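You operate a simulated robot arm through the tools that you are given. There is no shell and no other tool.

The job below is to be done with a simulated robot arm. You get a single attempt, and the scene is never put back.

Task
Seat two coils of the card's lot in the black tray, dots to dots, and press its lid on.
Fine: black lid; use the two end pockets; run the 60 N press with its drawer in, switch it off and pull the drawer out.

The check looks at the end state, three seconds after you hand in, the way a careful person would. Anything else that was tipped, shoved, dropped, spilled or broken makes it a failure. A push-on lid holds only when it is set on centred and level and pressed home; a screw cap is set on level and turned clockwise until tight.

Robot
A 7-joint arm with a two-finger parallel gripper, fixed in place. Base frame: the origin is at the foot of the arm, x ahead of it, y to its left, z up; the work surface is at about z = 0.86. Units: m, degrees, N and s.
Its first joint turns from -166.0 to 166.0 degrees. Payload 4.4 kg.
Tool frame: the origin (TCP) lies between the finger pads and is the grasp point; the fingertips stand 0.023 m ahead of it; z points along the fingers, y is the line along which they close. Largest opening 0.094 m; finger width 0.038, thickness 0.01; the body of the gripper, 0.054 by 0.096 m, starts 0.039 m behind the TCP.
Orientation is that of the tool frame in the base frame, as [roll, pitch, yaw] about the fixed x, y, z axes, in that order (R = Rz(yaw) Ry(pitch) Rx(roll)). With the fingers straight down and closing along the base's y, the tool's x points along the base's -x, its y along +y and its z along -z.

Tools
- The arm moves only by the tool nudge_tool. Its arguments are lists of equal length, an entry for each row: "grip": the closure, from 0 (fully open) to 1 (shut); "delta_pos": the shift along the tool's x, y, z in m, a list of three; "angular": the turn, a rotation vector about the tool's x, y, z in degrees, a list of three. In form: {"grip": [grip, ...], "delta_pos": [[x, y, z], ...], "angular": [[wx, wy, wz], ...]}. A call has 1 to 20 rows; each row is the pose to reach, as a shift and turn from the pose commanded when the call began, along the tool's axes at that moment. Rows are played at 5 a second. More than 0.05 m and 8.6 degrees between two rows, or a gripper value outside its range, and nothing of the call is played. Where a pose cannot be reached the arm comes as near as it can. A force on the tool above 90 N (or 10 N above the force at the start of the call, whichever is more), or a blocked arm, ends the call early, and 0.2 s more pass. Each finger travels about 0.072 m/s and halts on what it meets, pressing with about 30 N; the grip force reading is that of the motor and also rises with nothing between the fingers. The clock runs only during rows and for 0.2 s after the last one: add rows that repeat a pose to give the fingers time. The reply holds the time, the measured pose of the TCP, the force on the tool along the base axes, the opening and the grip force, in the units named above and with some noise, with the torque about the TCP (base axes, N m) and any sound that the robot's microphone picked up.
- Cameras (640 x 400 px; columns grow to the right, rows downward): "scene" is fixed at [0.2201, 0.4985, 1.4385]; the picture's right is [-0.28, -0.96, 0.00], its down [-0.50, 0.15, -0.86] and it looks along [0.82, -0.24, -0.52] (base axes); focal length 326 px, centre (320, 200). "wrist" rides on the gripper at [0.086, 0.016, -0.074] in the tool frame; the picture's right is [-0.18, 0.98, 0.00], its down [-0.58, -0.11, -0.81] and it looks along [-0.79, -0.15, 0.59] (tool axes); focal length 243 px, centre (320, 200). There is no depth. A picture from a camera that has moved, and an enlarged one, comes with that camera's place and axes in the base frame and with its lens.
- grab_frame(camera): a new picture of that camera. It takes no simulated time.
- close_up(camera, box): a new picture of the part [left, top, right, bottom] of that camera's present view, enlarged. It takes no simulated time.
- finish_job(): hands the job in; it is judged then, once.

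Places have to be worked out from the pictures, the camera data and where the tool is seen. Open the gripper and draw the arm clear of the work before you hand the job in, unless the task says otherwise.

The tools are called after "Emit:" by a JSON object that holds its "fn" and its "kwargs". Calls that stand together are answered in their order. nudge_tool: Moves the arm, as the interface text tells. Its arguments: {"type":"object","properties":{"grip":{"type":"array"},"delta_pos":{"type":"array"},"angular":{"type":"array"}},"required":["grip","delta_pos","angular"]} The other tools are called the same way: grab_frame (camera) takes a picture; close_up (camera, box) takes an enlarged picture of a part of a camera's view; finish_job () hands the job in.

At the start:

```text
time_s: 0.0
tcp_pos: [0.7095, 0.3791, 1.1942]
orientation: [179.9, 0.0, 180.0]
contact_force: [-0.2, 0.2, 0.5]
wrist_torque: [0.03, 0.03, 0.01]
grip_width: 0.094
gripper_force: 0.1
```

scene: 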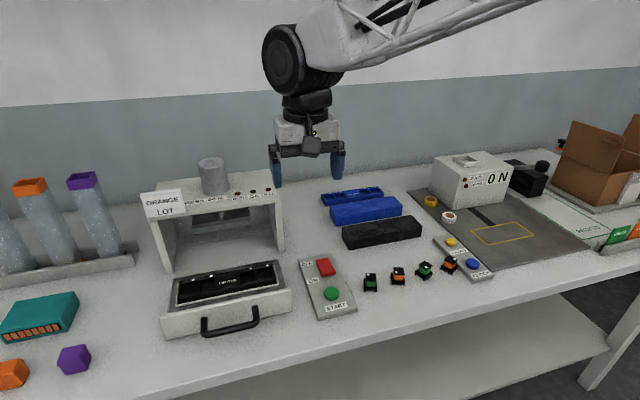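
wrist: 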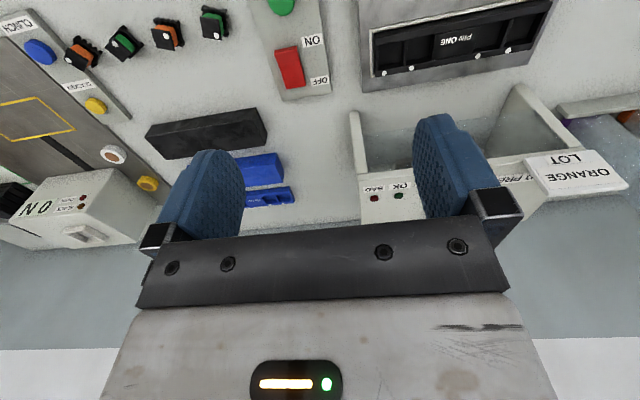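

The pictures show a press with an open drawer holding the black tray, a row of four coils, lids and a card reading "ORANGE LOT". I'll enlarge the important regions first.

Emit:
{"fn": "close_up", "kwargs": {"camera": "scene", "box": [140, 150, 300, 250]}}

Emit:
{"fn": "close_up", "kwargs": {"camera": "scene", "box": [150, 240, 310, 340]}}

Emit:
{"fn": "close_up", "kwargs": {"camera": "scene", "box": [340, 230, 500, 330]}}

Emit:
{"fn": "close_up", "kwargs": {"camera": "scene", "box": [300, 170, 460, 270]}}

Emit:
{"fn": "close_up", "kwargs": {"camera": "wrist", "box": [350, 0, 640, 181]}}

Emit:
{"fn": "close_up", "kwargs": {"camera": "wrist", "box": [0, 0, 260, 162]}}

```text
4.00 times, centred on (220, 200) of scene
camera zoom: at [0.2201, 0.4985, 1.4385], right [-0.28, -0.96, 0.0], down [-0.5, 0.15, -0.86], along [0.82, -0.24, -0.52], focal length 1302 px, centre (720, 200)
```

zoom: 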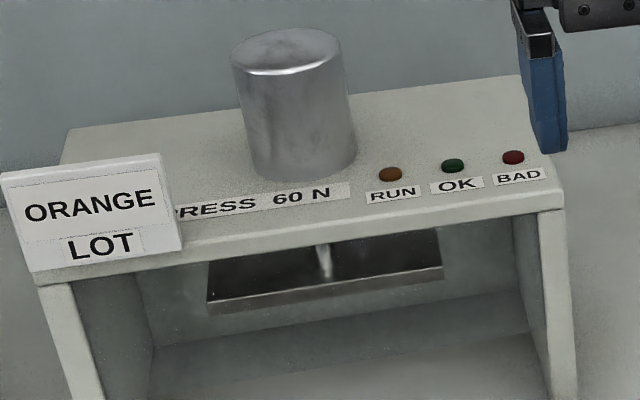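

```text
4.00 times, centred on (230, 290) of scene
camera zoom: at [0.2201, 0.4985, 1.4385], right [-0.28, -0.96, 0.0], down [-0.5, 0.15, -0.86], along [0.82, -0.24, -0.52], focal length 1302 px, centre (680, -160)
```

zoom: 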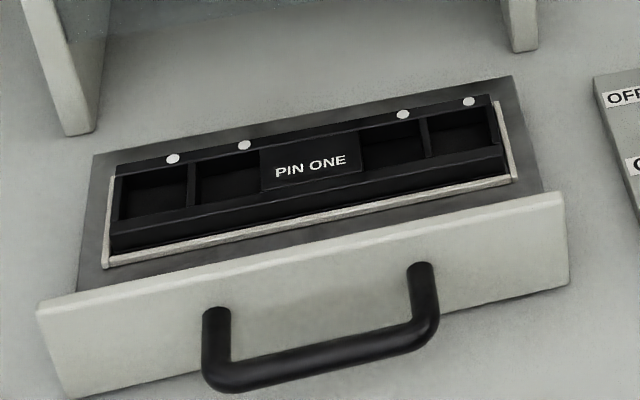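

```text
4.00 times, centred on (420, 280) of scene
camera zoom: at [0.2201, 0.4985, 1.4385], right [-0.28, -0.96, 0.0], down [-0.5, 0.15, -0.86], along [0.82, -0.24, -0.52], focal length 1302 px, centre (-80, -120)
```

zoom: 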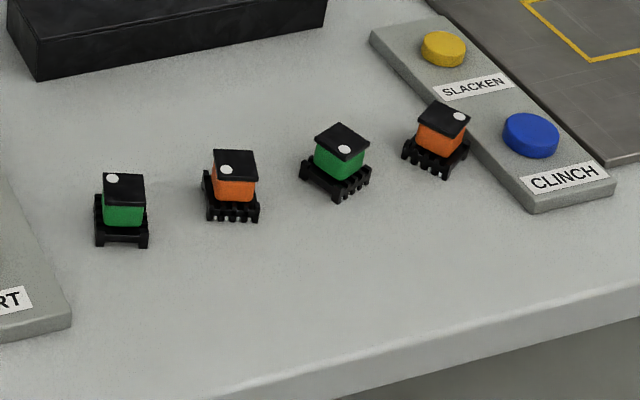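

```text
4.00 times, centred on (380, 220) of scene
camera zoom: at [0.2201, 0.4985, 1.4385], right [-0.28, -0.96, 0.0], down [-0.5, 0.15, -0.86], along [0.82, -0.24, -0.52], focal length 1302 px, centre (80, 120)
```

zoom: 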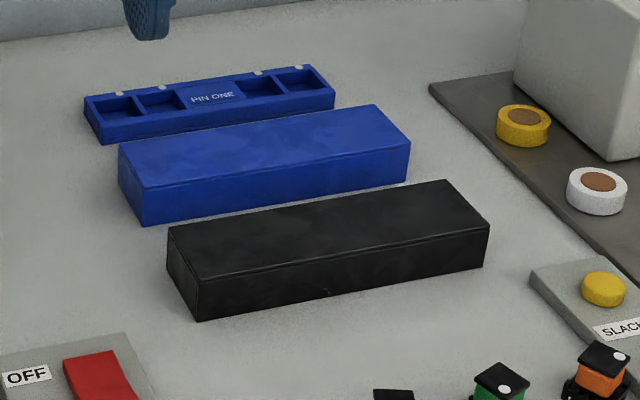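

```text
2.21 times, centred on (495, 90) of wrist
camera zoom: at [0.6223, 0.3954, 1.2684], right [0.18, 0.98, 0.0], down [0.58, -0.11, 0.81], along [0.79, -0.15, -0.59], focal length 535 px, centre (-66, 442)
```

zoom: 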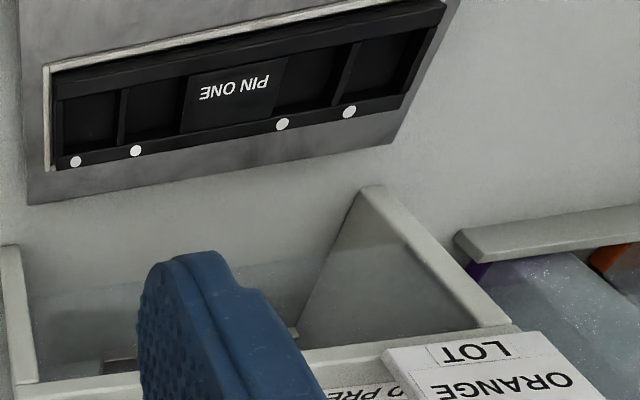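

```text
2.46 times, centred on (130, 81) of wrist
camera zoom: at [0.6223, 0.3954, 1.2684], right [0.18, 0.98, 0.0], down [0.58, -0.11, 0.81], along [0.79, -0.15, -0.59], focal length 597 px, centre (788, 493)
```

zoom: 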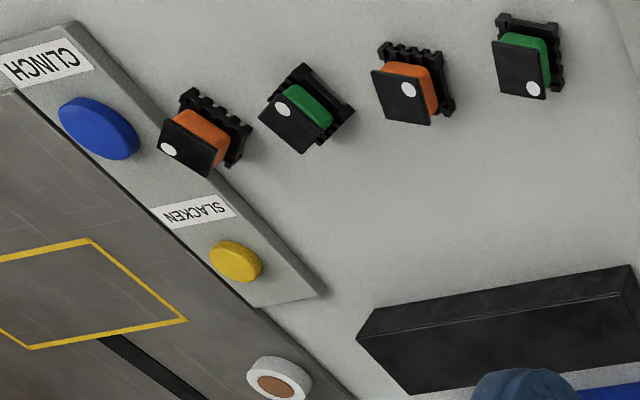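

The card names the orange lot, and the coils stand at roughly x 0.72, with the orange ones near y 0.156 and y 0.01. I'll move the wrist camera above them for a closer look.

Emit:
{"fn": "nudge_tool", "kwargs": {"grip": [0, 0, 0, 0, 0, 0, 0], "delta_pos": [[0, -0.04, 0.02], [0, -0.08, 0.04], [0, -0.12, 0.06], [0, -0.16, 0.08], [0, -0.2, 0.1], [0, -0.225, 0.12], [0, -0.225, 0.12]], "angular": [[0, 0, 0], [0, 0, 0], [0, 0, 0], [0, 0, 0], [0, 0, 0], [0, 0, 0], [0, 0, 0]]}}

```text
time_s: 1.6
tcp_pos: [0.7111, 0.1547, 1.0723]
orientation: [180.0, 0.0, -180.0]
contact_force: [-0.3, 0.1, 0.2]
wrist_torque: [0.02, 0.01, 0.04]
grip_width: 0.0942
gripper_force: 0.2
```

The arm is above the first orange coil; I look with the wrist camera and enlarge the coils.

Emit:
{"fn": "grab_frame", "kwargs": {"camera": "wrist"}}

Emit:
{"fn": "close_up", "kwargs": {"camera": "wrist", "box": [220, 0, 420, 125]}}

Emit:
{"fn": "close_up", "kwargs": {"camera": "wrist", "box": [0, 0, 240, 150]}}

Emit:
{"fn": "close_up", "kwargs": {"camera": "scene", "box": [440, 130, 600, 230]}}

```text
taken
camera wrist: at [0.6231, 0.1702, 1.1475], right [0.18, 0.98, 0.0], down [0.58, -0.11, 0.81], along [0.79, -0.15, -0.59], focal length 243 px, centre (320, 200)
```

wrist: 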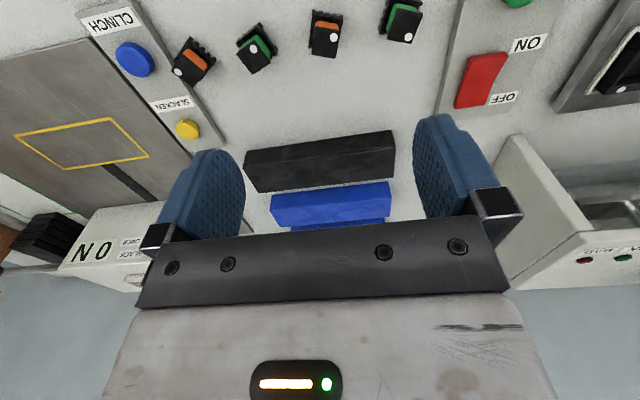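

```text
3.20 times, centred on (320, 62) of wrist
camera zoom: at [0.6231, 0.1702, 1.1475], right [0.18, 0.98, 0.0], down [0.58, -0.11, 0.81], along [0.79, -0.15, -0.59], focal length 776 px, centre (320, 640)
```

zoom: 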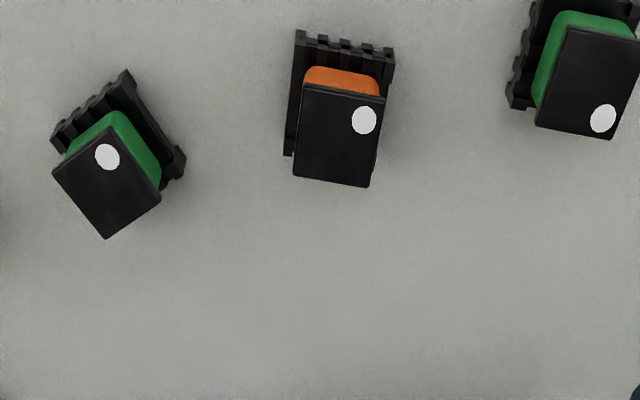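

```text
2.67 times, centred on (120, 75) of wrist
camera zoom: at [0.6231, 0.1702, 1.1475], right [0.18, 0.98, 0.0], down [0.58, -0.11, 0.81], along [0.79, -0.15, -0.59], focal length 647 px, centre (853, 533)
```

zoom: 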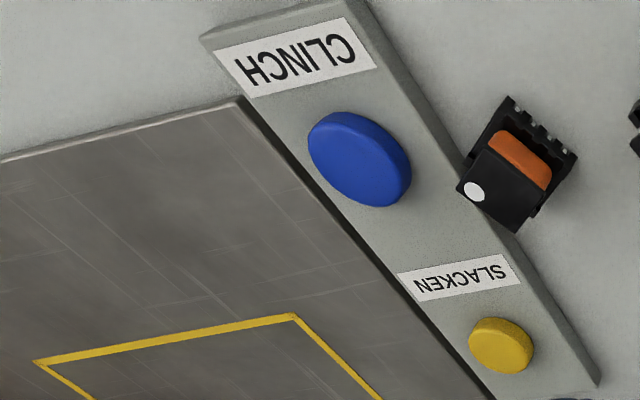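

```text
4.00 times, centred on (520, 180) of scene
camera zoom: at [0.2201, 0.4985, 1.4385], right [-0.28, -0.96, 0.0], down [-0.5, 0.15, -0.86], along [0.82, -0.24, -0.52], focal length 1302 px, centre (-480, 280)
```

zoom: 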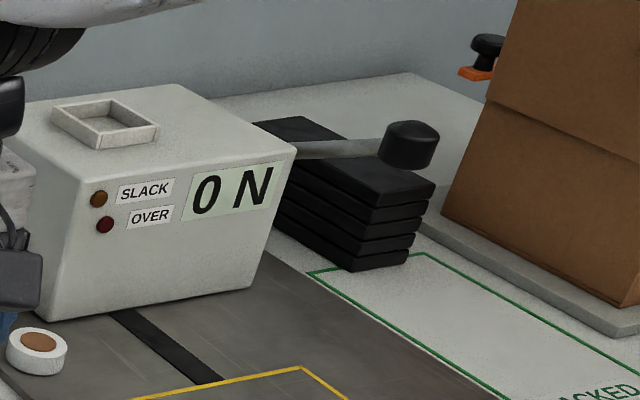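

The orange coils carry a dot at one corner of a 24 mm square top flange, and the strapping machine on the right isn't part of this job. Next I move the camera above the tray in the drawer to see its pockets and dots.

Emit:
{"fn": "nudge_tool", "kwargs": {"grip": [0, 0, 0, 0, 0, 0, 0, 0, 0, 0, 0], "delta_pos": [[-0.006, 0.039, 0.003], [-0.012, 0.078, 0.006], [-0.018, 0.117, 0.009], [-0.024, 0.156, 0.012], [-0.03, 0.195, 0.015], [-0.036, 0.234, 0.018], [-0.042, 0.273, 0.021], [-0.048, 0.312, 0.024], [-0.054, 0.351, 0.027], [-0.059, 0.39, 0.03], [-0.059, 0.39, 0.03]], "angular": [[0, 0, 0], [0, 0, 0], [0, 0, 0], [0, 0, 0], [0, 0, 0], [0, 0, 0], [0, 0, 0], [0, 0, 0], [0, 0, 0], [0, 0, 0], [0, 0, 0]]}}

Emit:
{"fn": "grab_frame", "kwargs": {"camera": "wrist"}}

Emit:
{"fn": "close_up", "kwargs": {"camera": "wrist", "box": [200, 0, 440, 150]}}

Emit:
{"fn": "grab_frame", "kwargs": {"camera": "scene"}}

```text
time_s: 4.0
tcp_pos: [0.7683, 0.5457, 1.0433]
orientation: [-180.0, 0.0, 180.0]
contact_force: [0.5, 0.6, 0.1]
wrist_torque: [0.01, 0.01, -0.02]
grip_width: 0.0939
gripper_force: 0.1
```

```text
taken
camera wrist: at [0.6811, 0.5616, 1.1176], right [0.18, 0.98, 0.0], down [0.58, -0.11, 0.81], along [0.79, -0.15, -0.59], focal length 243 px, centre (320, 200)
```

wrist: 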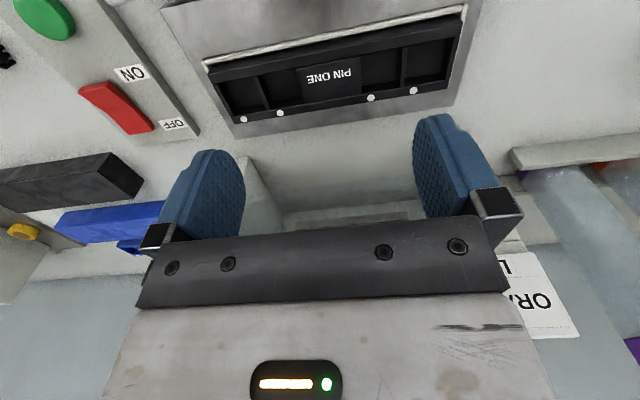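

```text
2.67 times, centred on (320, 75) of wrist
camera zoom: at [0.6811, 0.5616, 1.1176], right [0.18, 0.98, 0.0], down [0.58, -0.11, 0.81], along [0.79, -0.15, -0.59], focal length 647 px, centre (320, 533)
```

zoom: 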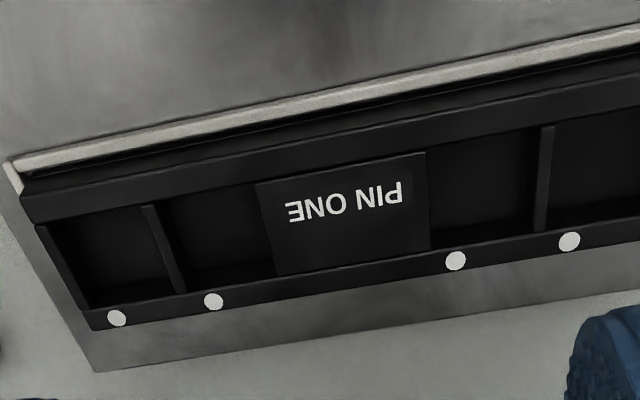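

```text
taken
```

scene: 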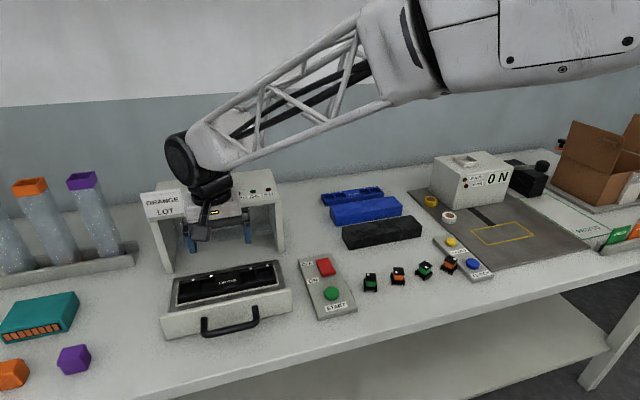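

The tray sits in the drawer with its four dots on the far wall and "PIN ONE" in the middle. I enlarge each end pocket to measure it.

Emit:
{"fn": "close_up", "kwargs": {"camera": "wrist", "box": [190, 50, 302, 120]}}

Emit:
{"fn": "close_up", "kwargs": {"camera": "wrist", "box": [360, 10, 488, 90]}}

Emit:
{"fn": "close_up", "kwargs": {"camera": "scene", "box": [165, 255, 229, 295]}}

Emit:
{"fn": "close_up", "kwargs": {"camera": "scene", "box": [230, 255, 294, 295]}}

```text
5.71 times, centred on (246, 85) of wrist
camera zoom: at [0.6811, 0.5616, 1.1176], right [0.18, 0.98, 0.0], down [0.58, -0.11, 0.81], along [0.79, -0.15, -0.59], focal length 1386 px, centre (743, 857)
```

zoom: 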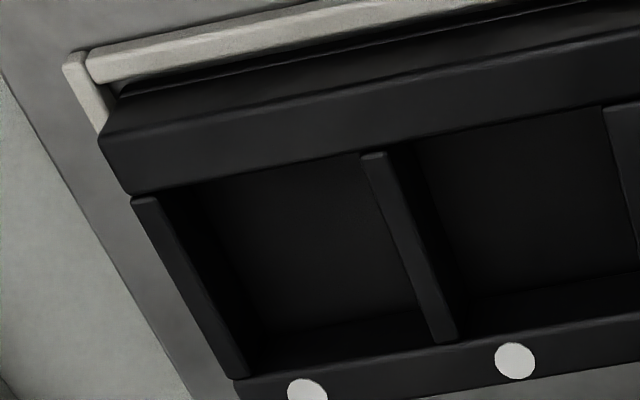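

```text
5.00 times, centred on (424, 50) of wrist
camera zoom: at [0.6811, 0.5616, 1.1176], right [0.18, 0.98, 0.0], down [0.58, -0.11, 0.81], along [0.79, -0.15, -0.59], focal length 1213 px, centre (-200, 950)
```

zoom: 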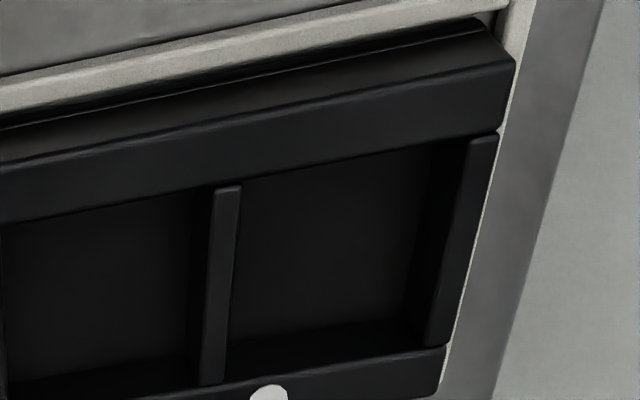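

```text
10.00 times, centred on (197, 275) of scene
camera zoom: at [0.2201, 0.4985, 1.4385], right [-0.28, -0.96, 0.0], down [-0.5, 0.15, -0.86], along [0.82, -0.24, -0.52], focal length 3255 px, centre (1550, -550)
```

zoom: 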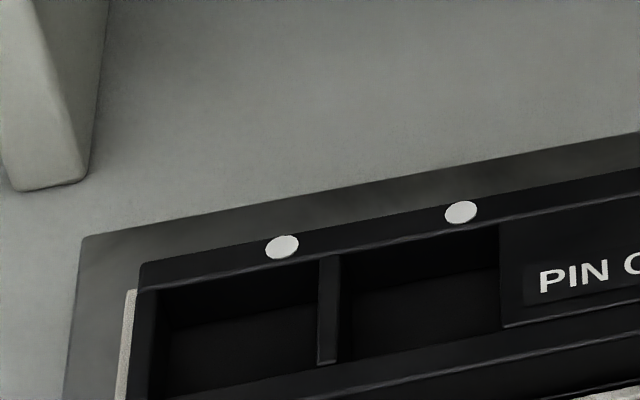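

```text
10.00 times, centred on (262, 275) of scene
camera zoom: at [0.2201, 0.4985, 1.4385], right [-0.28, -0.96, 0.0], down [-0.5, 0.15, -0.86], along [0.82, -0.24, -0.52], focal length 3255 px, centre (900, -550)
```

zoom: 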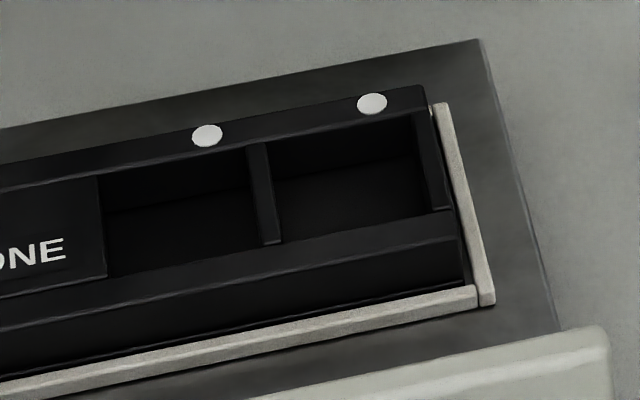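

Both end pockets measure about 34.5 mm square, centred near (0.794, 0.634) and (0.794, 0.466). Their dots lie at the +x/−y corner, so each coil's dot corner has to end up there. I move above coil A (about 0.720, 0.157) and turn the tool about 72° so the fingers line up with it.

Emit:
{"fn": "nudge_tool", "kwargs": {"grip": [0, 0, 0, 0, 0, 0, 0, 0, 0, 0, 0, 0], "delta_pos": [[0.005, -0.039, 0], [0.01, -0.078, 0], [0.015, -0.117, 0.005], [0.02, -0.156, 0.01], [0.025, -0.195, 0.015], [0.03, -0.234, 0.02], [0.035, -0.273, 0.025], [0.04, -0.312, 0.03], [0.045, -0.351, 0.035], [0.048, -0.389, 0.043], [0.048, -0.389, 0.043], [0.048, -0.389, 0.043]], "angular": [[0, 0, -7.24], [0, 0, -14.48], [0, 0, -21.72], [0, 0, -28.96], [0, 0, -36.2], [0, 0, -43.44], [0, 0, -50.68], [0, 0, -57.92], [0, 0, -65.16], [0, 0, -72.4], [0, 0, -72.4], [0, 0, -72.4]]}}

Emit:
{"fn": "grab_frame", "kwargs": {"camera": "wrist"}}

Emit:
{"fn": "close_up", "kwargs": {"camera": "wrist", "box": [240, 20, 400, 120]}}

Emit:
{"fn": "grab_frame", "kwargs": {"camera": "scene"}}

```text
time_s: 6.6
tcp_pos: [0.7199, 0.1552, 1.0003]
orientation: [-180.0, 0.0, -107.7]
contact_force: [-0.3, -0.2, 0.0]
wrist_torque: [0.03, 0.0, 0.02]
grip_width: 0.0941
gripper_force: 0.1
```

```text
taken
camera wrist: at [0.6777, 0.0765, 1.0752], right [-0.88, 0.47, 0.0], down [0.28, 0.52, 0.81], along [0.38, 0.71, -0.59], focal length 243 px, centre (320, 200)
```

wrist: 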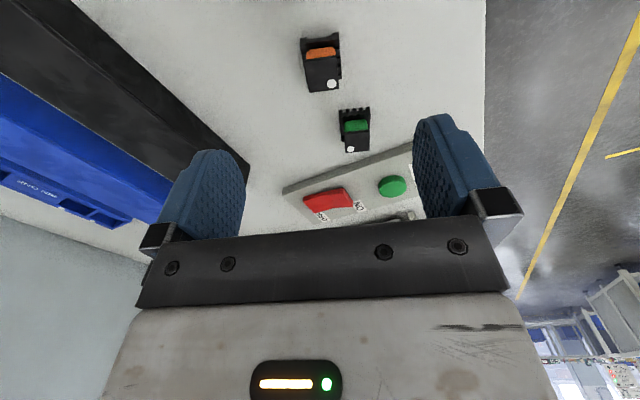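

```text
4.00 times, centred on (320, 70) of wrist
camera zoom: at [0.6777, 0.0765, 1.0752], right [-0.88, 0.47, 0.0], down [0.28, 0.52, 0.81], along [0.38, 0.71, -0.59], focal length 970 px, centre (320, 720)
```

zoom: 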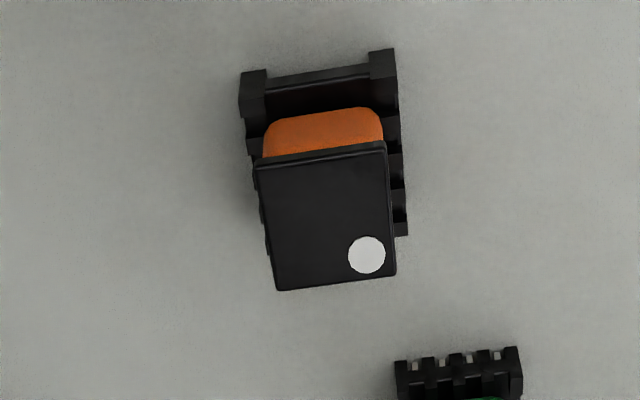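

```text
taken
```

scene: 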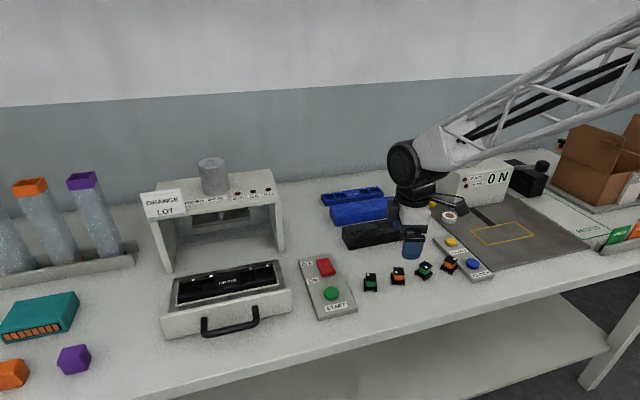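

Coil A sits about 5 mm toward −x in the tool frame and is turned roughly 2.4° from the fingers. I correct both, descend partway with the fingertips still above the coil, and look again.

Emit:
{"fn": "nudge_tool", "kwargs": {"grip": [0, 0, 0, 0.2, 0.35], "delta_pos": [[-0.002, 0.0005, 0.02], [-0.005, 0.001, 0.045], [-0.005, 0.001, 0.065], [-0.005, 0.001, 0.07], [-0.005, 0.001, 0.07]], "angular": [[0, 0, 1.2], [0, 0, 2.4], [0, 0, 2.4], [0, 0, 2.4], [0, 0, 2.4]]}}

Emit:
{"fn": "grab_frame", "kwargs": {"camera": "wrist"}}

Emit:
{"fn": "close_up", "kwargs": {"camera": "wrist", "box": [240, 50, 400, 150]}}

Emit:
{"fn": "close_up", "kwargs": {"camera": "scene", "box": [350, 220, 478, 300]}}

```text
time_s: 7.8
tcp_pos: [0.7201, 0.1597, 0.9303]
orientation: [180.0, 0.0, -110.0]
contact_force: [-0.2, -0.5, 1.1]
wrist_torque: [0.06, 0.02, 0.03]
grip_width: 0.0609
gripper_force: 0.2
```

```text
taken
camera wrist: at [0.6751, 0.0841, 1.005], right [-0.86, 0.51, 0.0], down [0.3, 0.51, 0.81], along [0.41, 0.69, -0.59], focal length 243 px, centre (320, 200)
```

wrist: 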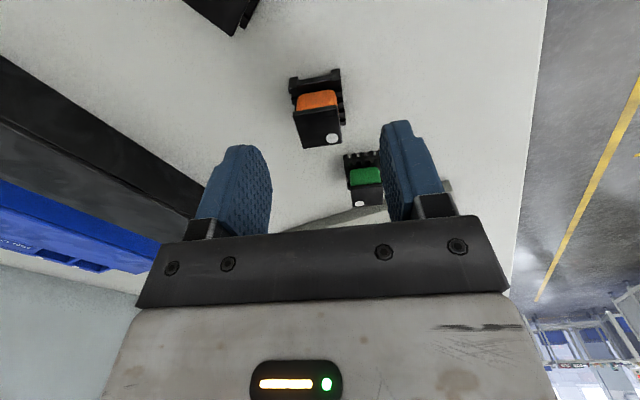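

```text
4.00 times, centred on (320, 100) of wrist
camera zoom: at [0.6751, 0.0841, 1.005], right [-0.86, 0.51, 0.0], down [0.3, 0.51, 0.81], along [0.41, 0.69, -0.59], focal length 970 px, centre (320, 600)
```

zoom: 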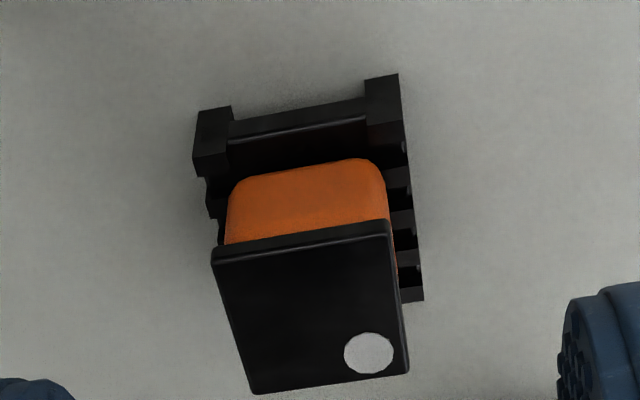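

```text
5.00 times, centred on (414, 260) of scene
camera zoom: at [0.2201, 0.4985, 1.4385], right [-0.28, -0.96, 0.0], down [-0.5, 0.15, -0.86], along [0.82, -0.24, -0.52], focal length 1628 px, centre (-150, -100)
```

zoom: 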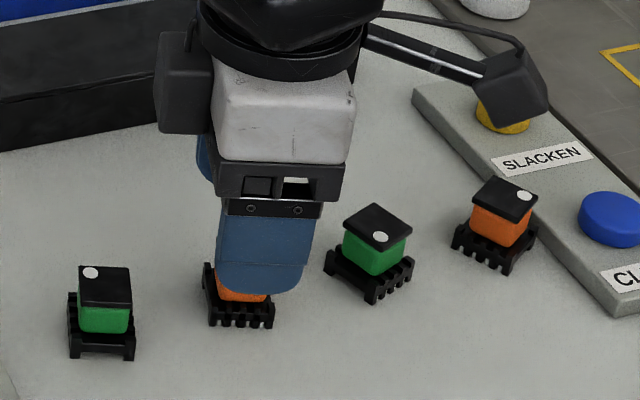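

The coil is now centred between the fingers to within about half a millimetre. I lower to TCP z ≈ 0.900, so the fingertips are at 0.877 and above the base, then close on the flange.

Emit:
{"fn": "nudge_tool", "kwargs": {"grip": [0.35, 0.35, 0.35, 0.5, 0.7, 1.0, 1.0, 1.0], "delta_pos": [[0, 0, 0.01], [0, 0, 0.02], [0, 0, 0.03], [0, 0, 0.03], [0, 0, 0.03], [0, 0, 0.03], [0, 0, 0.03], [0, 0, 0.03]], "angular": [[0, 0, 0], [0, 0, 0], [0, 0, 0], [0, 0, 0], [0, 0, 0], [0, 0, 0], [0, 0, 0], [0, 0, 0]]}}

Emit:
{"fn": "grab_frame", "kwargs": {"camera": "wrist"}}

Emit:
{"fn": "close_up", "kwargs": {"camera": "wrist", "box": [240, 90, 400, 190]}}

Emit:
{"fn": "close_up", "kwargs": {"camera": "scene", "box": [350, 220, 478, 300]}}

```text
time_s: 9.6
tcp_pos: [0.7218, 0.1603, 0.9009]
orientation: [179.9, 0.1, -110.0]
contact_force: [-1.0, -0.2, 0.4]
wrist_torque: [-0.02, 0.0, 0.0]
grip_width: 0.0228
gripper_force: 30.5
```

```text
taken
camera wrist: at [0.676, 0.0843, 0.9753], right [-0.86, 0.51, 0.0], down [0.3, 0.51, 0.81], along [0.41, 0.69, -0.59], focal length 243 px, centre (320, 200)
```

wrist: 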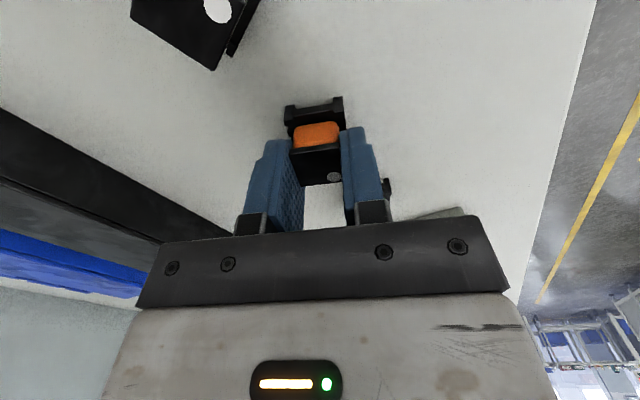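

```text
4.00 times, centred on (320, 140) of wrist
camera zoom: at [0.676, 0.0843, 0.9753], right [-0.86, 0.51, 0.0], down [0.3, 0.51, 0.81], along [0.41, 0.69, -0.59], focal length 970 px, centre (320, 440)
```

zoom: 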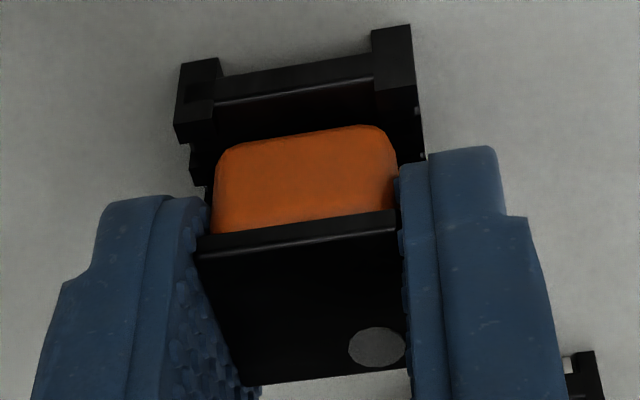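

```text
5.00 times, centred on (414, 260) of scene
camera zoom: at [0.2201, 0.4985, 1.4385], right [-0.28, -0.96, 0.0], down [-0.5, 0.15, -0.86], along [0.82, -0.24, -0.52], focal length 1628 px, centre (-150, -100)
```

zoom: 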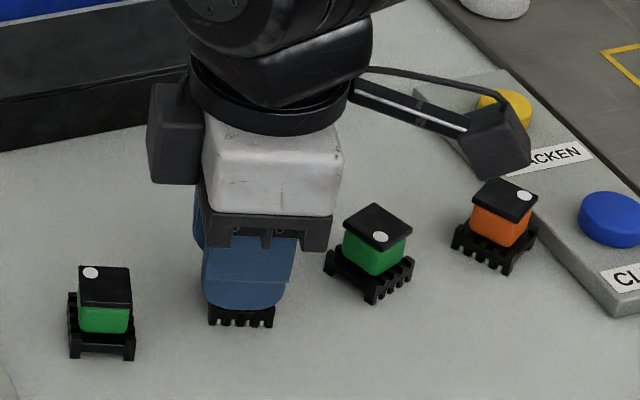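

The grip holds at 22.8 mm and 30 N, with the coil centre about +2 mm along tool x. I lift it, carry it toward the −y end pocket at (0.7945, 0.466) and turn it so the dot comes to the +x/−y corner.

Emit:
{"fn": "nudge_tool", "kwargs": {"grip": [1, 1, 1, 1, 1, 1, 1, 1, 1, 1, 1, 1, 1, 1, 1, 1, 1, 1, 1, 1], "delta_pos": [[0, 0, -0.03], [0, 0, -0.07], [0, 0, -0.11], [-0.0155, 0.0017, -0.11], [-0.031, 0.0035, -0.11], [-0.0465, 0.0052, -0.11], [-0.062, 0.0069, -0.11], [-0.0775, 0.0087, -0.11], [-0.093, 0.0104, -0.11], [-0.1085, 0.0121, -0.11], [-0.124, 0.0139, -0.11], [-0.1395, 0.0156, -0.11], [-0.155, 0.0174, -0.11], [-0.1705, 0.0191, -0.11], [-0.186, 0.0208, -0.11], [-0.2015, 0.0226, -0.11], [-0.217, 0.0243, -0.11], [-0.2325, 0.026, -0.11], [-0.248, 0.0278, -0.11], [-0.2635, 0.0295, -0.11]], "angular": [[0, 0, 0], [0, 0, 0], [0, 0, 0], [0, 0, 8], [0, 0, 16], [0, 0, 24], [0, 0, 32], [0, 0, 40], [0, 0, 48], [0, 0, 56], [0, 0, 64], [0, 0, 72], [0, 0, 80], [0, 0, 88], [0, 0, 96], [0, 0, 104], [0, 0, 112], [0, 0, 120], [0, 0, 128], [0, 0, 136]]}}

Emit:
{"fn": "grab_frame", "kwargs": {"camera": "wrist"}}

Emit:
{"fn": "grab_frame", "kwargs": {"camera": "scene"}}

```text
time_s: 13.8
tcp_pos: [0.7842, 0.4187, 1.0116]
orientation: [-180.0, 0.0, 113.9]
contact_force: [-0.9, 0.0, -0.3]
wrist_torque: [0.05, -0.01, 0.0]
grip_width: 0.0229
gripper_force: 29.9
```

```text
taken
camera wrist: at [0.7628, 0.5034, 1.0859], right [0.97, 0.23, 0.0], down [0.14, -0.58, 0.81], along [0.19, -0.78, -0.59], focal length 243 px, centre (320, 200)
```

wrist: 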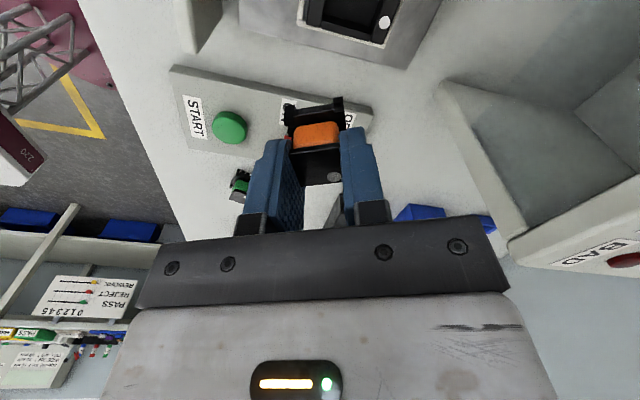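

```text
taken
```

scene: 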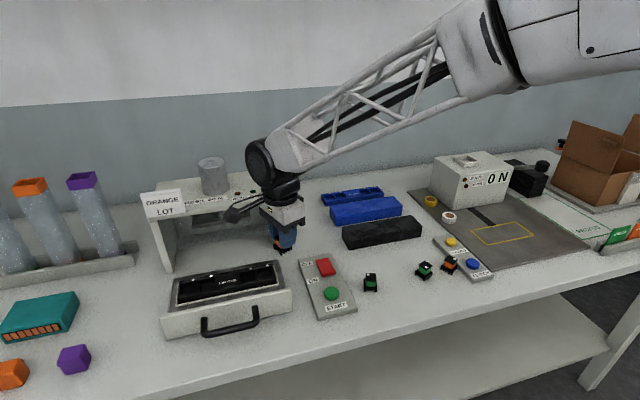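

The wrist rotates freely and the grip still holds. I finish the last 24° of turn and move over the end pocket to check alignment.

Emit:
{"fn": "nudge_tool", "kwargs": {"grip": [1, 1, 1, 1, 1], "delta_pos": [[0.0123, 0.0095, 0], [0.0246, 0.019, 0], [0.0368, 0.0285, 0], [0.0368, 0.0285, 0.02], [0.0368, 0.0285, 0.025]], "angular": [[0, 0, 8], [0, 0, 16], [0, 0, 24], [0, 0, 24], [0, 0, 24]]}}

Emit:
{"fn": "grab_frame", "kwargs": {"camera": "wrist"}}

Emit:
{"fn": "close_up", "kwargs": {"camera": "wrist", "box": [224, 60, 416, 180]}}

Emit:
{"fn": "close_up", "kwargs": {"camera": "scene", "box": [200, 210, 328, 290]}}

```text
time_s: 15.0
tcp_pos: [0.793, 0.4635, 0.9851]
orientation: [179.9, 0.0, 90.0]
contact_force: [0.5, 0.1, -0.1]
wrist_torque: [0.01, 0.0, 0.0]
grip_width: 0.0229
gripper_force: 30.4
```

```text
taken
camera wrist: at [0.81, 0.5494, 1.0603], right [0.98, -0.18, 0.0], down [-0.11, -0.58, 0.81], along [-0.15, -0.79, -0.59], focal length 243 px, centre (320, 200)
```

wrist: 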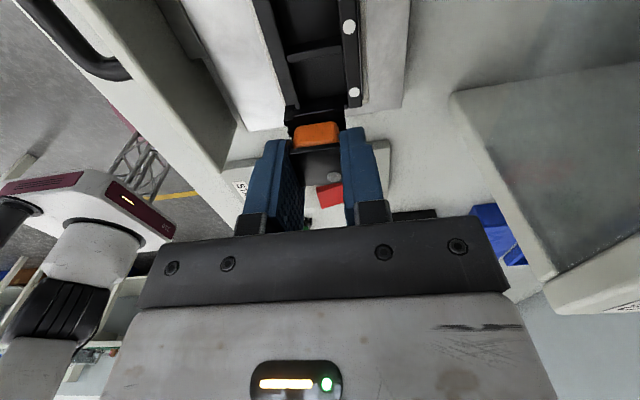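

```text
3.33 times, centred on (320, 120) of wrist
camera zoom: at [0.81, 0.5494, 1.0603], right [0.98, -0.18, 0.0], down [-0.11, -0.58, 0.81], along [-0.15, -0.79, -0.59], focal length 809 px, centre (320, 467)
```

zoom: 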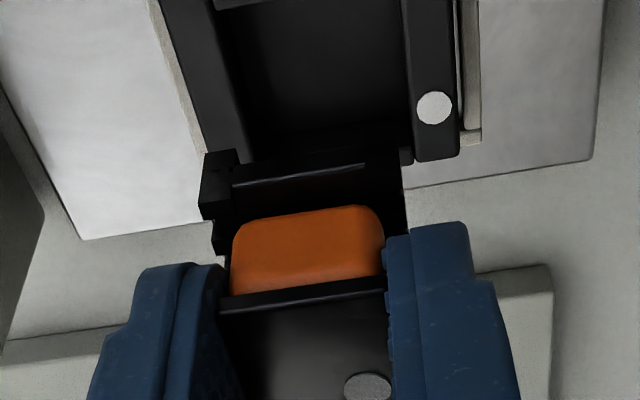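

```text
5.00 times, centred on (264, 250) of scene
camera zoom: at [0.2201, 0.4985, 1.4385], right [-0.28, -0.96, 0.0], down [-0.5, 0.15, -0.86], along [0.82, -0.24, -0.52], focal length 1628 px, centre (600, -50)
```

zoom: 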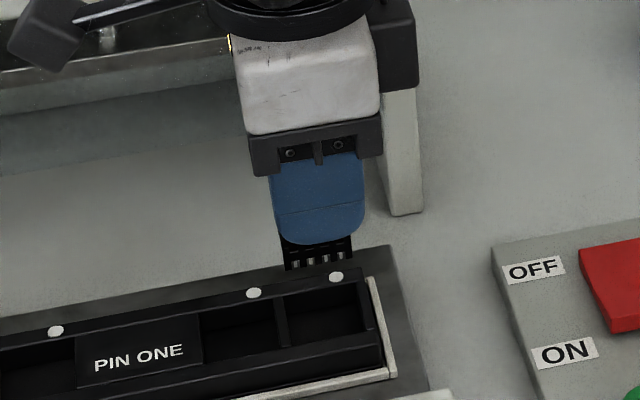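

Measured in this view, the pocket centre lies within about half a millimetre of the held coil. I descend to just above the tray top and check before inserting.

Emit:
{"fn": "nudge_tool", "kwargs": {"grip": [1, 1, 1, 1], "delta_pos": [[0.0005, 0.0005, 0.015], [0.0005, 0.0005, 0.03], [0.0005, 0.0005, 0.038], [0.0005, 0.0005, 0.038]], "angular": [[0, 0, 0], [0, 0, 0], [0, 0, 0], [0, 0, 0]]}}

Emit:
{"fn": "close_up", "kwargs": {"camera": "wrist", "box": [240, 0, 400, 100]}}

Emit:
{"fn": "close_up", "kwargs": {"camera": "wrist", "box": [240, 60, 400, 160]}}

Emit:
{"fn": "close_up", "kwargs": {"camera": "scene", "box": [220, 235, 300, 285]}}

```text
time_s: 16.0
tcp_pos: [0.7946, 0.4643, 0.9473]
orientation: [-180.0, 0.0, 90.1]
contact_force: [-0.5, 0.4, 0.0]
wrist_torque: [-0.02, 0.0, 0.01]
grip_width: 0.0225
gripper_force: 30.3
```

```text
4.00 times, centred on (320, 50) of wrist
camera zoom: at [0.8108, 0.5498, 1.0225], right [0.98, -0.18, 0.0], down [-0.11, -0.58, 0.81], along [-0.15, -0.79, -0.59], focal length 970 px, centre (320, 800)
```

zoom: 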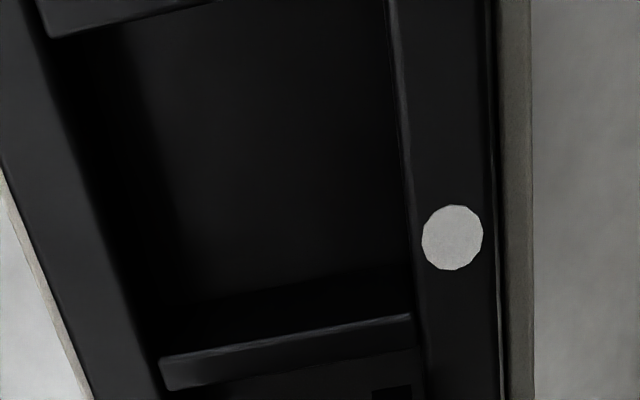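

```text
4.00 times, centred on (320, 110) of wrist
camera zoom: at [0.8108, 0.5498, 1.0225], right [0.98, -0.18, 0.0], down [-0.11, -0.58, 0.81], along [-0.15, -0.79, -0.59], focal length 970 px, centre (320, 560)
```

zoom: 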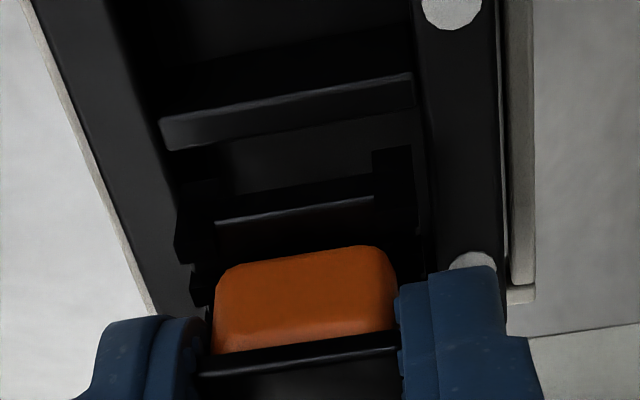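

```text
8.00 times, centred on (260, 260) of scene
camera zoom: at [0.2201, 0.4985, 1.4385], right [-0.28, -0.96, 0.0], down [-0.5, 0.15, -0.86], along [0.82, -0.24, -0.52], focal length 2604 px, centre (800, -280)
```

zoom: 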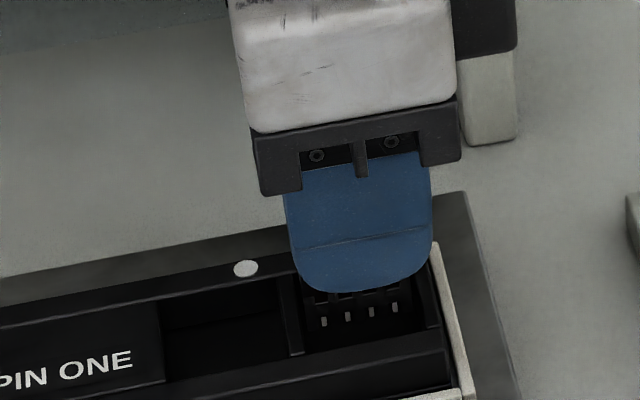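

The coil base clears the pocket walls by about 1.5–2 mm on every side. I lower it into the pocket in small steps while watching the force.

Emit:
{"fn": "nudge_tool", "kwargs": {"grip": [1, 1, 1, 1, 1], "delta_pos": [[0, 0, 0.002], [0, 0, 0.004], [0, 0, 0.006], [0, 0, 0.008], [0, 0, 0.008]], "angular": [[0, 0, 0], [0, 0, 0], [0, 0, 0], [0, 0, 0], [0, 0, 0]]}}

```text
time_s: 17.2
tcp_pos: [0.7942, 0.4648, 0.9401]
orientation: [180.0, -0.1, 90.0]
contact_force: [0.8, 0.8, 0.4]
wrist_torque: [-0.02, -0.02, -0.02]
grip_width: 0.0226
gripper_force: 30.7
```

There is no contact yet at TCP z 0.940, with the coil bottom around 0.899, so I continue down in 1 mm steps.

Emit:
{"fn": "nudge_tool", "kwargs": {"grip": [1, 1, 1, 1], "delta_pos": [[0, 0, 0.001], [0, 0, 0.002], [0, 0, 0.003], [0, 0, 0.003]], "angular": [[0, 0, 0], [0, 0, 0], [0, 0, 0], [0, 0, 0]]}}

Emit:
{"fn": "close_up", "kwargs": {"camera": "wrist", "box": [240, 60, 400, 160]}}

Emit:
{"fn": "close_up", "kwargs": {"camera": "scene", "box": [220, 235, 300, 285]}}

```text
time_s: 18.2
tcp_pos: [0.7944, 0.4637, 0.9358]
orientation: [180.0, 0.0, 90.0]
contact_force: [-1.1, 0.0, -0.1]
wrist_torque: [0.0, 0.01, -0.01]
grip_width: 0.0226
gripper_force: 30.3
```

```text
4.00 times, centred on (320, 110) of wrist
camera zoom: at [0.8104, 0.5502, 1.0112], right [0.98, -0.18, 0.0], down [-0.11, -0.58, 0.81], along [-0.15, -0.79, -0.59], focal length 970 px, centre (320, 560)
```

zoom: 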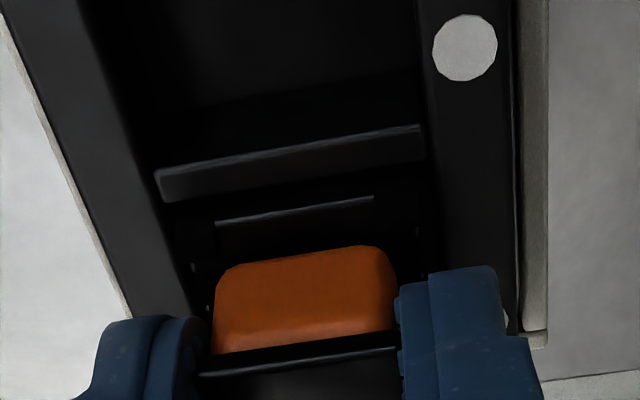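

```text
8.00 times, centred on (260, 260) of scene
camera zoom: at [0.2201, 0.4985, 1.4385], right [-0.28, -0.96, 0.0], down [-0.5, 0.15, -0.86], along [0.82, -0.24, -0.52], focal length 2604 px, centre (800, -280)
```

zoom: 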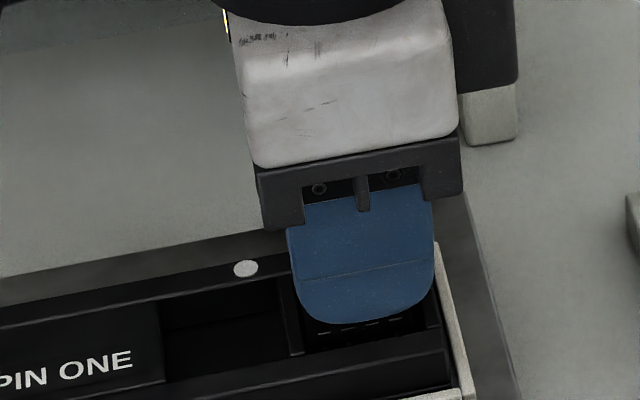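

The base is inside the pocket and still not touching the floor. I continue down gently.

Emit:
{"fn": "nudge_tool", "kwargs": {"grip": [1, 1, 1, 1], "delta_pos": [[0, 0, 0.001], [0, 0, 0.002], [0, 0, 0.003], [0, 0, 0.003]], "angular": [[0, 0, 0], [0, 0, 0], [0, 0, 0], [0, 0, 0]]}}

```text
time_s: 19.2
tcp_pos: [0.7945, 0.4647, 0.9339]
orientation: [180.0, 0.0, 89.9]
contact_force: [-0.3, -0.2, -1.1]
wrist_torque: [-0.01, -0.03, 0.0]
grip_width: 0.0226
gripper_force: 29.6
```

Emit:
{"fn": "nudge_tool", "kwargs": {"grip": [1, 1, 1], "delta_pos": [[0, 0, 0.001], [0, 0, 0.002], [0, 0, 0.002]], "angular": [[0, 0, 0], [0, 0, 0], [0, 0, 0]]}}

```text
time_s: 20.0
tcp_pos: [0.7941, 0.4638, 0.9313]
orientation: [-180.0, 0.0, 90.1]
contact_force: [-0.4, -0.1, 0.6]
wrist_torque: [-0.02, -0.01, -0.02]
grip_width: 0.023
gripper_force: 30.2
```

There is still no contact at 0.9315. I check how close the fingertips are to the tray rim before going further.

Emit:
{"fn": "close_up", "kwargs": {"camera": "scene", "box": [230, 245, 294, 285]}}

Emit:
{"fn": "close_up", "kwargs": {"camera": "wrist", "box": [240, 60, 400, 160]}}

```text
10.00 times, centred on (262, 265) of scene
camera zoom: at [0.2201, 0.4985, 1.4385], right [-0.28, -0.96, 0.0], down [-0.5, 0.15, -0.86], along [0.82, -0.24, -0.52], focal length 3255 px, centre (900, -450)
```

zoom: 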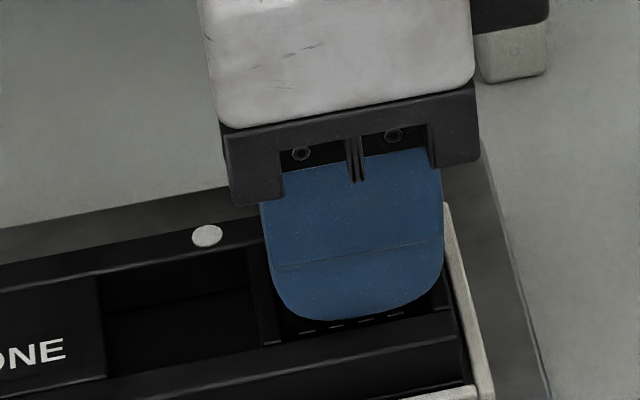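

```text
4.00 times, centred on (320, 110) of wrist
camera zoom: at [0.8104, 0.5502, 1.0064], right [0.98, -0.18, 0.0], down [-0.11, -0.58, 0.81], along [-0.15, -0.79, -0.59], focal length 970 px, centre (320, 560)
```

zoom: 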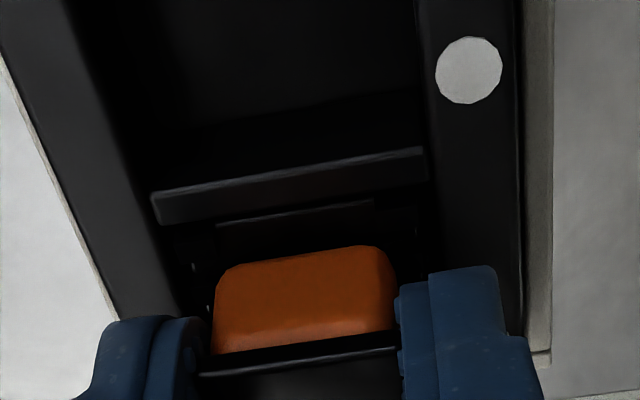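

Emit:
{"fn": "nudge_tool", "kwargs": {"grip": [1, 1, 1], "delta_pos": [[0, 0, 0.001], [0, 0, 0.002], [0, 0, 0.002]], "angular": [[0, 0, 0], [0, 0, 0], [0, 0, 0]]}}

```text
time_s: 20.8
tcp_pos: [0.7948, 0.4651, 0.9301]
orientation: [-180.0, -0.1, 90.0]
contact_force: [0.1, 0.0, -0.9]
wrist_torque: [-0.03, 0.03, -0.02]
grip_width: 0.0231
gripper_force: 29.9
```

Emit:
{"fn": "nudge_tool", "kwargs": {"grip": [1, 1, 1], "delta_pos": [[0, 0, 0.001], [0, 0, 0.0015], [0, 0, 0.0015]], "angular": [[0, 0, 0], [0, 0, 0], [0, 0, 0]]}}

Emit:
{"fn": "close_up", "kwargs": {"camera": "wrist", "box": [240, 80, 400, 180]}}

Emit:
{"fn": "close_up", "kwargs": {"camera": "scene", "box": [238, 255, 286, 285]}}

```text
time_s: 21.6
tcp_pos: [0.7948, 0.4646, 0.9286]
orientation: [180.0, 0.0, 90.0]
contact_force: [0.6, 0.1, 0.2]
wrist_torque: [0.03, 0.0, 0.0]
grip_width: 0.0227
gripper_force: 30.2
```

```text
4.00 times, centred on (320, 130) of wrist
camera zoom: at [0.8105, 0.55, 1.0032], right [0.98, -0.18, 0.0], down [-0.11, -0.58, 0.81], along [-0.15, -0.79, -0.59], focal length 970 px, centre (320, 480)
```

zoom: 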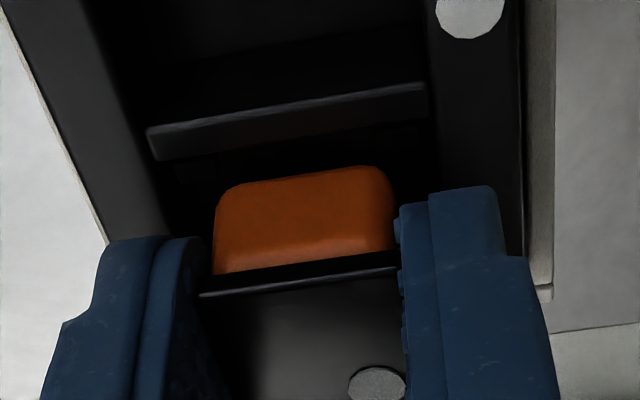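

```text
13.33 times, centred on (262, 270) of scene
camera zoom: at [0.2201, 0.4985, 1.4385], right [-0.28, -0.96, 0.0], down [-0.5, 0.15, -0.86], along [0.82, -0.24, -0.52], focal length 4340 px, centre (1093, -733)
```

zoom: 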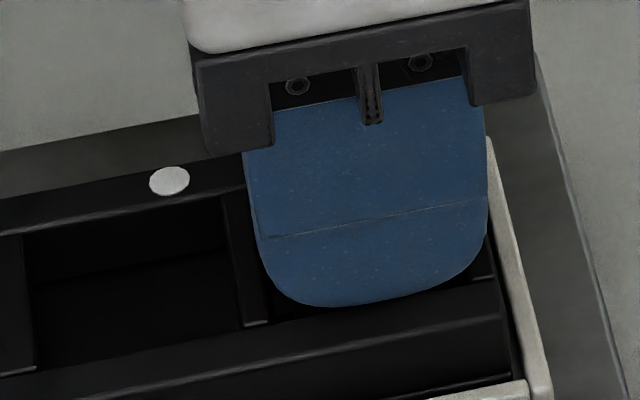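

Emit:
{"fn": "nudge_tool", "kwargs": {"grip": [1, 1, 1], "delta_pos": [[0, 0, 0.0005], [0, 0, 0.001], [0, 0, 0.001]], "angular": [[0, 0, 0], [0, 0, 0], [0, 0, 0]]}}

```text
time_s: 22.4
tcp_pos: [0.7946, 0.4651, 0.9282]
orientation: [179.9, -0.1, 90.0]
contact_force: [1.0, -0.3, 12.0]
wrist_torque: [0.01, -0.06, 0.01]
grip_width: 0.0227
gripper_force: 30.2
```

There is a 12 N contact, so the coil is on the pocket floor. I ease up 0.7 mm, open the fingers modestly, then retreat straight up.

Emit:
{"fn": "nudge_tool", "kwargs": {"grip": [1, 0.75, 0.6, 0.5, 0.5, 0.5, 0.5, 0.5, 0.5], "delta_pos": [[0, 0, -0.0007], [0, 0, -0.0007], [0, 0, -0.0007], [0, 0, -0.0007], [0, 0, -0.0007], [0, 0, -0.01], [0, 0, -0.04], [0, 0, -0.075], [0, 0, -0.1]], "angular": [[0, 0, 0], [0, 0, 0], [0, 0, 0], [0, 0, 0], [0, 0, 0], [0, 0, 0], [0, 0, 0], [0, 0, 0], [0, 0, 0]]}}

Emit:
{"fn": "grab_frame", "kwargs": {"camera": "wrist"}}

Emit:
{"fn": "close_up", "kwargs": {"camera": "scene", "box": [214, 240, 294, 290]}}

Emit:
{"fn": "close_up", "kwargs": {"camera": "wrist", "box": [240, 50, 400, 150]}}

```text
time_s: 24.4
tcp_pos: [0.7941, 0.4657, 1.0256]
orientation: [-179.9, 0.0, 90.1]
contact_force: [0.6, -0.2, -0.8]
wrist_torque: [-0.02, 0.01, 0.03]
grip_width: 0.047
gripper_force: 0.0
```

```text
taken
camera wrist: at [0.8102, 0.5506, 1.1012], right [0.98, -0.18, 0.0], down [-0.11, -0.58, 0.81], along [-0.15, -0.79, -0.59], focal length 243 px, centre (320, 200)
```

wrist: 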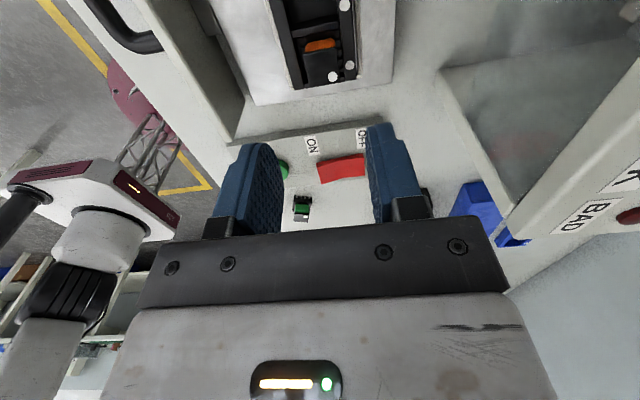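

```text
8.00 times, centred on (254, 265) of scene
camera zoom: at [0.2201, 0.4985, 1.4385], right [-0.28, -0.96, 0.0], down [-0.5, 0.15, -0.86], along [0.82, -0.24, -0.52], focal length 2604 px, centre (848, -320)
```

zoom: 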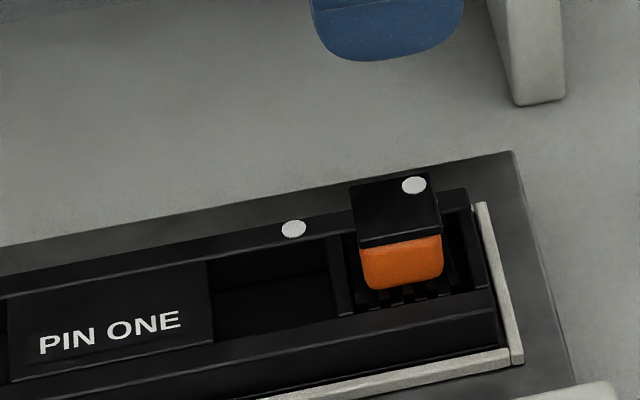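

```text
4.00 times, centred on (320, 100) of wrist
camera zoom: at [0.8102, 0.5506, 1.1012], right [0.98, -0.18, 0.0], down [-0.11, -0.58, 0.81], along [-0.15, -0.79, -0.59], focal length 970 px, centre (320, 600)
```

zoom: 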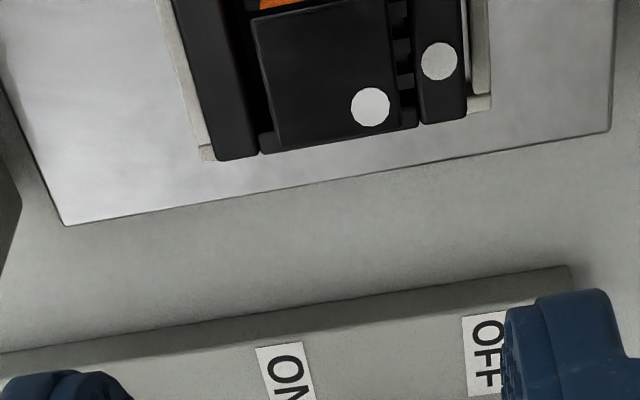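

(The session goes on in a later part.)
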